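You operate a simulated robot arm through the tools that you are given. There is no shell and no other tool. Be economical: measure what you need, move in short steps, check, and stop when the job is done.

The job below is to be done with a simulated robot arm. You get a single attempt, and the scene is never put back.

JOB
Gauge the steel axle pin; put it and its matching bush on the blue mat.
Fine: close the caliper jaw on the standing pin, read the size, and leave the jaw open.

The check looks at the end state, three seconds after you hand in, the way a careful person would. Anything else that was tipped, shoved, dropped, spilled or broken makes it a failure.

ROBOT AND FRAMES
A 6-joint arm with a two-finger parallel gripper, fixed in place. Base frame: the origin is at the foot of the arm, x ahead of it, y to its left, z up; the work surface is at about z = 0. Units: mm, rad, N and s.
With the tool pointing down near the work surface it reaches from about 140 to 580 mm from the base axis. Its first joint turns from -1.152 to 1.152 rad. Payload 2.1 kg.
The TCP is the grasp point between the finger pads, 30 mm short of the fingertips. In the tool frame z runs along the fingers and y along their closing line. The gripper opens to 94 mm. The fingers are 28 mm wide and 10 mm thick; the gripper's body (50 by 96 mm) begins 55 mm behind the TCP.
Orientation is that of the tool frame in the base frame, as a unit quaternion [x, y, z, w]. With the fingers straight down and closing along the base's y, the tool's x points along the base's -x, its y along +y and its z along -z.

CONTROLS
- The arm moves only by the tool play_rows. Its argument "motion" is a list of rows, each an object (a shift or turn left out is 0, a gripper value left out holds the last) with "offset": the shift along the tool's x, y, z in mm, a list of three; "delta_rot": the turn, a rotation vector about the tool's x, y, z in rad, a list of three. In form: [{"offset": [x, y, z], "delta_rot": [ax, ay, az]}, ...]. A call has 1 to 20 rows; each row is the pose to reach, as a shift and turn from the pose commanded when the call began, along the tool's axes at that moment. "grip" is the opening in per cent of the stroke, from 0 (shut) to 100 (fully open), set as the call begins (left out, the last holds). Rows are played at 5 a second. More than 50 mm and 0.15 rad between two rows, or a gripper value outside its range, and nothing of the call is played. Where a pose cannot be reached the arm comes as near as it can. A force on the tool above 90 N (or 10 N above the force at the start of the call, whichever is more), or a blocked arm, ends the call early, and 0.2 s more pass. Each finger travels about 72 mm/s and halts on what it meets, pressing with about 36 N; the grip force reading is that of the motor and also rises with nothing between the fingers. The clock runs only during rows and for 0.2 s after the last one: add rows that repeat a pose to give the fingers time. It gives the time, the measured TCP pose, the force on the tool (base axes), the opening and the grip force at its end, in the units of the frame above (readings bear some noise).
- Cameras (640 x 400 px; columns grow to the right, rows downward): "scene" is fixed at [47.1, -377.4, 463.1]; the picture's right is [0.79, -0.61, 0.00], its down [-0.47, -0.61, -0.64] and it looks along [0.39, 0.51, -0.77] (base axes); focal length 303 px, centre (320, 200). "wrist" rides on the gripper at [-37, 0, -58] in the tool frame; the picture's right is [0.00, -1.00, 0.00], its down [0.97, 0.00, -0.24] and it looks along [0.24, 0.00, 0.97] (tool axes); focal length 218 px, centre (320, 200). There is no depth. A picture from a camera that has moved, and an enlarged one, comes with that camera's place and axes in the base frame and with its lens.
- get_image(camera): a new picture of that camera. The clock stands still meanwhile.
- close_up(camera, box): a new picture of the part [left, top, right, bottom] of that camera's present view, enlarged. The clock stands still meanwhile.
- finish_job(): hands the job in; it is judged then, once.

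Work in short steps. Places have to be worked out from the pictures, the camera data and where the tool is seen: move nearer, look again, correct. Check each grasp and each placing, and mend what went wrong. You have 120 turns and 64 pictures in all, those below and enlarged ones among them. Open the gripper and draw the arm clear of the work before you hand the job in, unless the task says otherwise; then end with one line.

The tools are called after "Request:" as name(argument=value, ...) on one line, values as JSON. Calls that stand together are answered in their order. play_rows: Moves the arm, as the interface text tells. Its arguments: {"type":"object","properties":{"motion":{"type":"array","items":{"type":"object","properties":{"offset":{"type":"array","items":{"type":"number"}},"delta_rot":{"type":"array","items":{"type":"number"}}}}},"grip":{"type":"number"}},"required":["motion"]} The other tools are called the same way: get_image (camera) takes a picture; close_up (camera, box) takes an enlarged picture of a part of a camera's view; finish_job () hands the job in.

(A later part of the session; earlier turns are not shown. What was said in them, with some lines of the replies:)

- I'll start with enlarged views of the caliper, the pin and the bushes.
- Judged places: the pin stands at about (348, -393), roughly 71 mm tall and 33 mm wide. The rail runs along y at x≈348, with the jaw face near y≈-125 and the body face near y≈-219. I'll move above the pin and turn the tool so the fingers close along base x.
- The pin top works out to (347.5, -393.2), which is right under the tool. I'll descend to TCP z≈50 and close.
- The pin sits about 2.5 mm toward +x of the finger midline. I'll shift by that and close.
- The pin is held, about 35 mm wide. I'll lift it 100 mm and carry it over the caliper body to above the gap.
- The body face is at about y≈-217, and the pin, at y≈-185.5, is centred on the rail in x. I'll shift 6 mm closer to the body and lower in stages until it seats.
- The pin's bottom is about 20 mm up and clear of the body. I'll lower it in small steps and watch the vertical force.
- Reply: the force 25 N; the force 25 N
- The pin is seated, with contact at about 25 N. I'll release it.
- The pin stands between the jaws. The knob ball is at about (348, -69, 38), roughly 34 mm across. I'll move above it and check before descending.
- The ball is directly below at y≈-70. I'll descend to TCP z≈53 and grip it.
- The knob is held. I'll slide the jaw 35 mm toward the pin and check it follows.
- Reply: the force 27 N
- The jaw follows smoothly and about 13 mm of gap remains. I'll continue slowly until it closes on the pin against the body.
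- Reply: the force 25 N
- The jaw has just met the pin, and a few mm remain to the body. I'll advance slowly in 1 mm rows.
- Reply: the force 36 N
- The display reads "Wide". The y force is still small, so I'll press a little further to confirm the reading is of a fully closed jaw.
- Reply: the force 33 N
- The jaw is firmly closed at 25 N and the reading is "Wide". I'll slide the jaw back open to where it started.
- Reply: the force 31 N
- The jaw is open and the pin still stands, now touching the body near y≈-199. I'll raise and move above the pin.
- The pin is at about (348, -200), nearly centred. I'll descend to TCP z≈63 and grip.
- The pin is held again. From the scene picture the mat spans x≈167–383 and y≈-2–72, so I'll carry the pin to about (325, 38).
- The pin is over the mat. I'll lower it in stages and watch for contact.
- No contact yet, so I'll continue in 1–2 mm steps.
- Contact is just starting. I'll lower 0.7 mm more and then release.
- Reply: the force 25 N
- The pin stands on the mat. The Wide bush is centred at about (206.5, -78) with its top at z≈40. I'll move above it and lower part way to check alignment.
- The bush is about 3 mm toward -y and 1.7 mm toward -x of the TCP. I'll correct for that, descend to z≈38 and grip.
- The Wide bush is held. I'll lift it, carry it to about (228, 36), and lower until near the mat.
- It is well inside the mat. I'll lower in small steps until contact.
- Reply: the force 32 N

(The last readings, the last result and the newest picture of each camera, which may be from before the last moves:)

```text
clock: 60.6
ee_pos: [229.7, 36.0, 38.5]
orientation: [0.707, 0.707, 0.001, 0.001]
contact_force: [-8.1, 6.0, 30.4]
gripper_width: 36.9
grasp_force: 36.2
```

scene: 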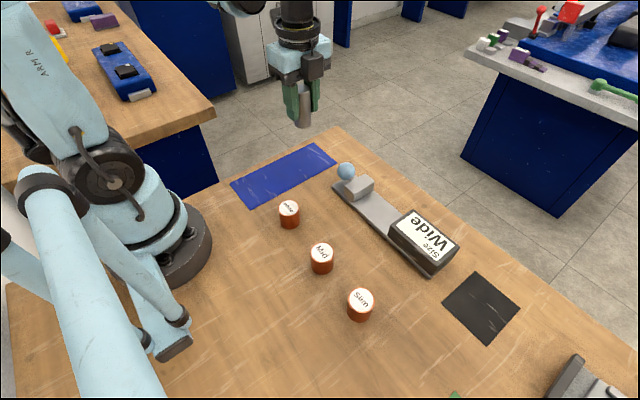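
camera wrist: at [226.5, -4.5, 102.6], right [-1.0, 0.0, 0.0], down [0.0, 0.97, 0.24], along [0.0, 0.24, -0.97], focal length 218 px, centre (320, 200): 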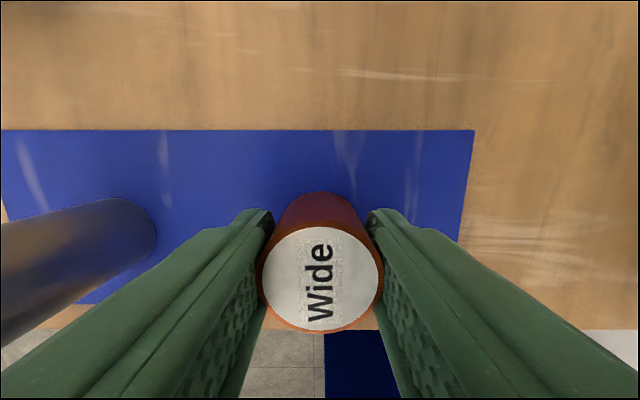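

The bush has touched the mat. I'll ease up slightly, release and rise, then look over the whole scene.

Request:
play_rows(motion=[{"offset": [0, 0, -0.5]}, {"offset": [0, 0, -0.5]}, {"offset": [0, 0, -0.5]}, {"offset": [0, 0, -0.5]}, {"offset": [0, 0, -0.5]}], grip=70)

Request:
play_rows(motion=[{"offset": [0, 0, -12]}, {"offset": [0, 0, -30]}, {"offset": [0, 0, -55]}, {"offset": [0, 0, -85]}, {"offset": [0, 0, -115]}, {"offset": [0, 0, -145]}, {"offset": [0, 0, -160]}, {"offset": [-25, 0, -160]}, {"offset": [-55, 0, -160]}, {"offset": [-85, 0, -160]}, {"offset": [-115, 0, -160]}, {"offset": [-145, 0, -160]}, {"offset": [-170, 0, -160]}, {"offset": [-180, 0, -160]}, {"offset": [-180, 0, -160]}])

Request:
get_image(camera="scene")

Request:
get_image(camera="wrist")

```text
clock: 61.8
ee_pos: [228.4, 34.7, 38.3]
orientation: [0.706, 0.708, 0.001, 0.001]
contact_force: [0.0, 0.0, -0.4]
gripper_width: 65.6
grasp_force: 0.1
```

```text
clock: 65.0
ee_pos: [228.4, -145.6, 197.9]
orientation: [0.707, 0.707, 0.001, 0.001]
contact_force: [0.4, -0.3, 0.4]
gripper_width: 65.7
grasp_force: 0.1
```

```text
26 pictures are left
```

scene: 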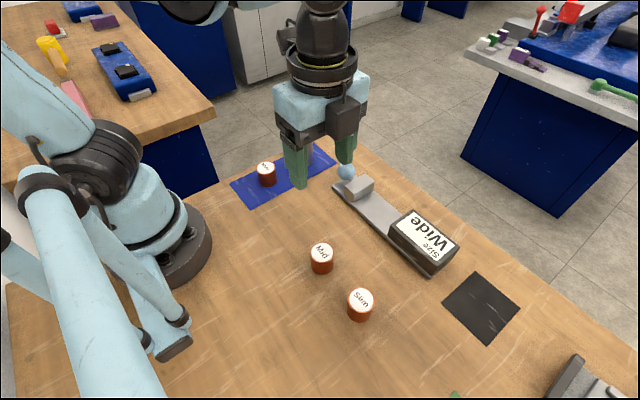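

```text
25 pictures are left
camera wrist: at [227.0, -184.3, 256.3], right [-1.0, 0.0, 0.0], down [0.0, 0.97, 0.24], along [0.0, 0.24, -0.97], focal length 218 px, centre (320, 200)
```

wrist: 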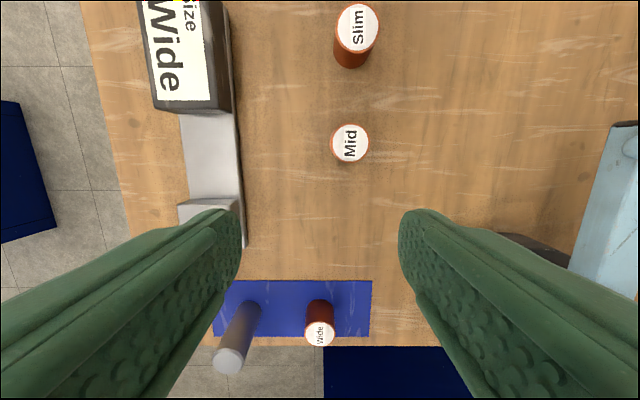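

The pin and the Wide bush both stand on the blue mat, the jaw is open and nothing else has moved. The gripper is open and clear, so I'm handing in.

Request:
finish_job()

```text
The job is handed in.
```

The caliper read "Wide" for the axle pin; the pin and the Wide bush now stand on the blue mat, and the caliper jaw is open.
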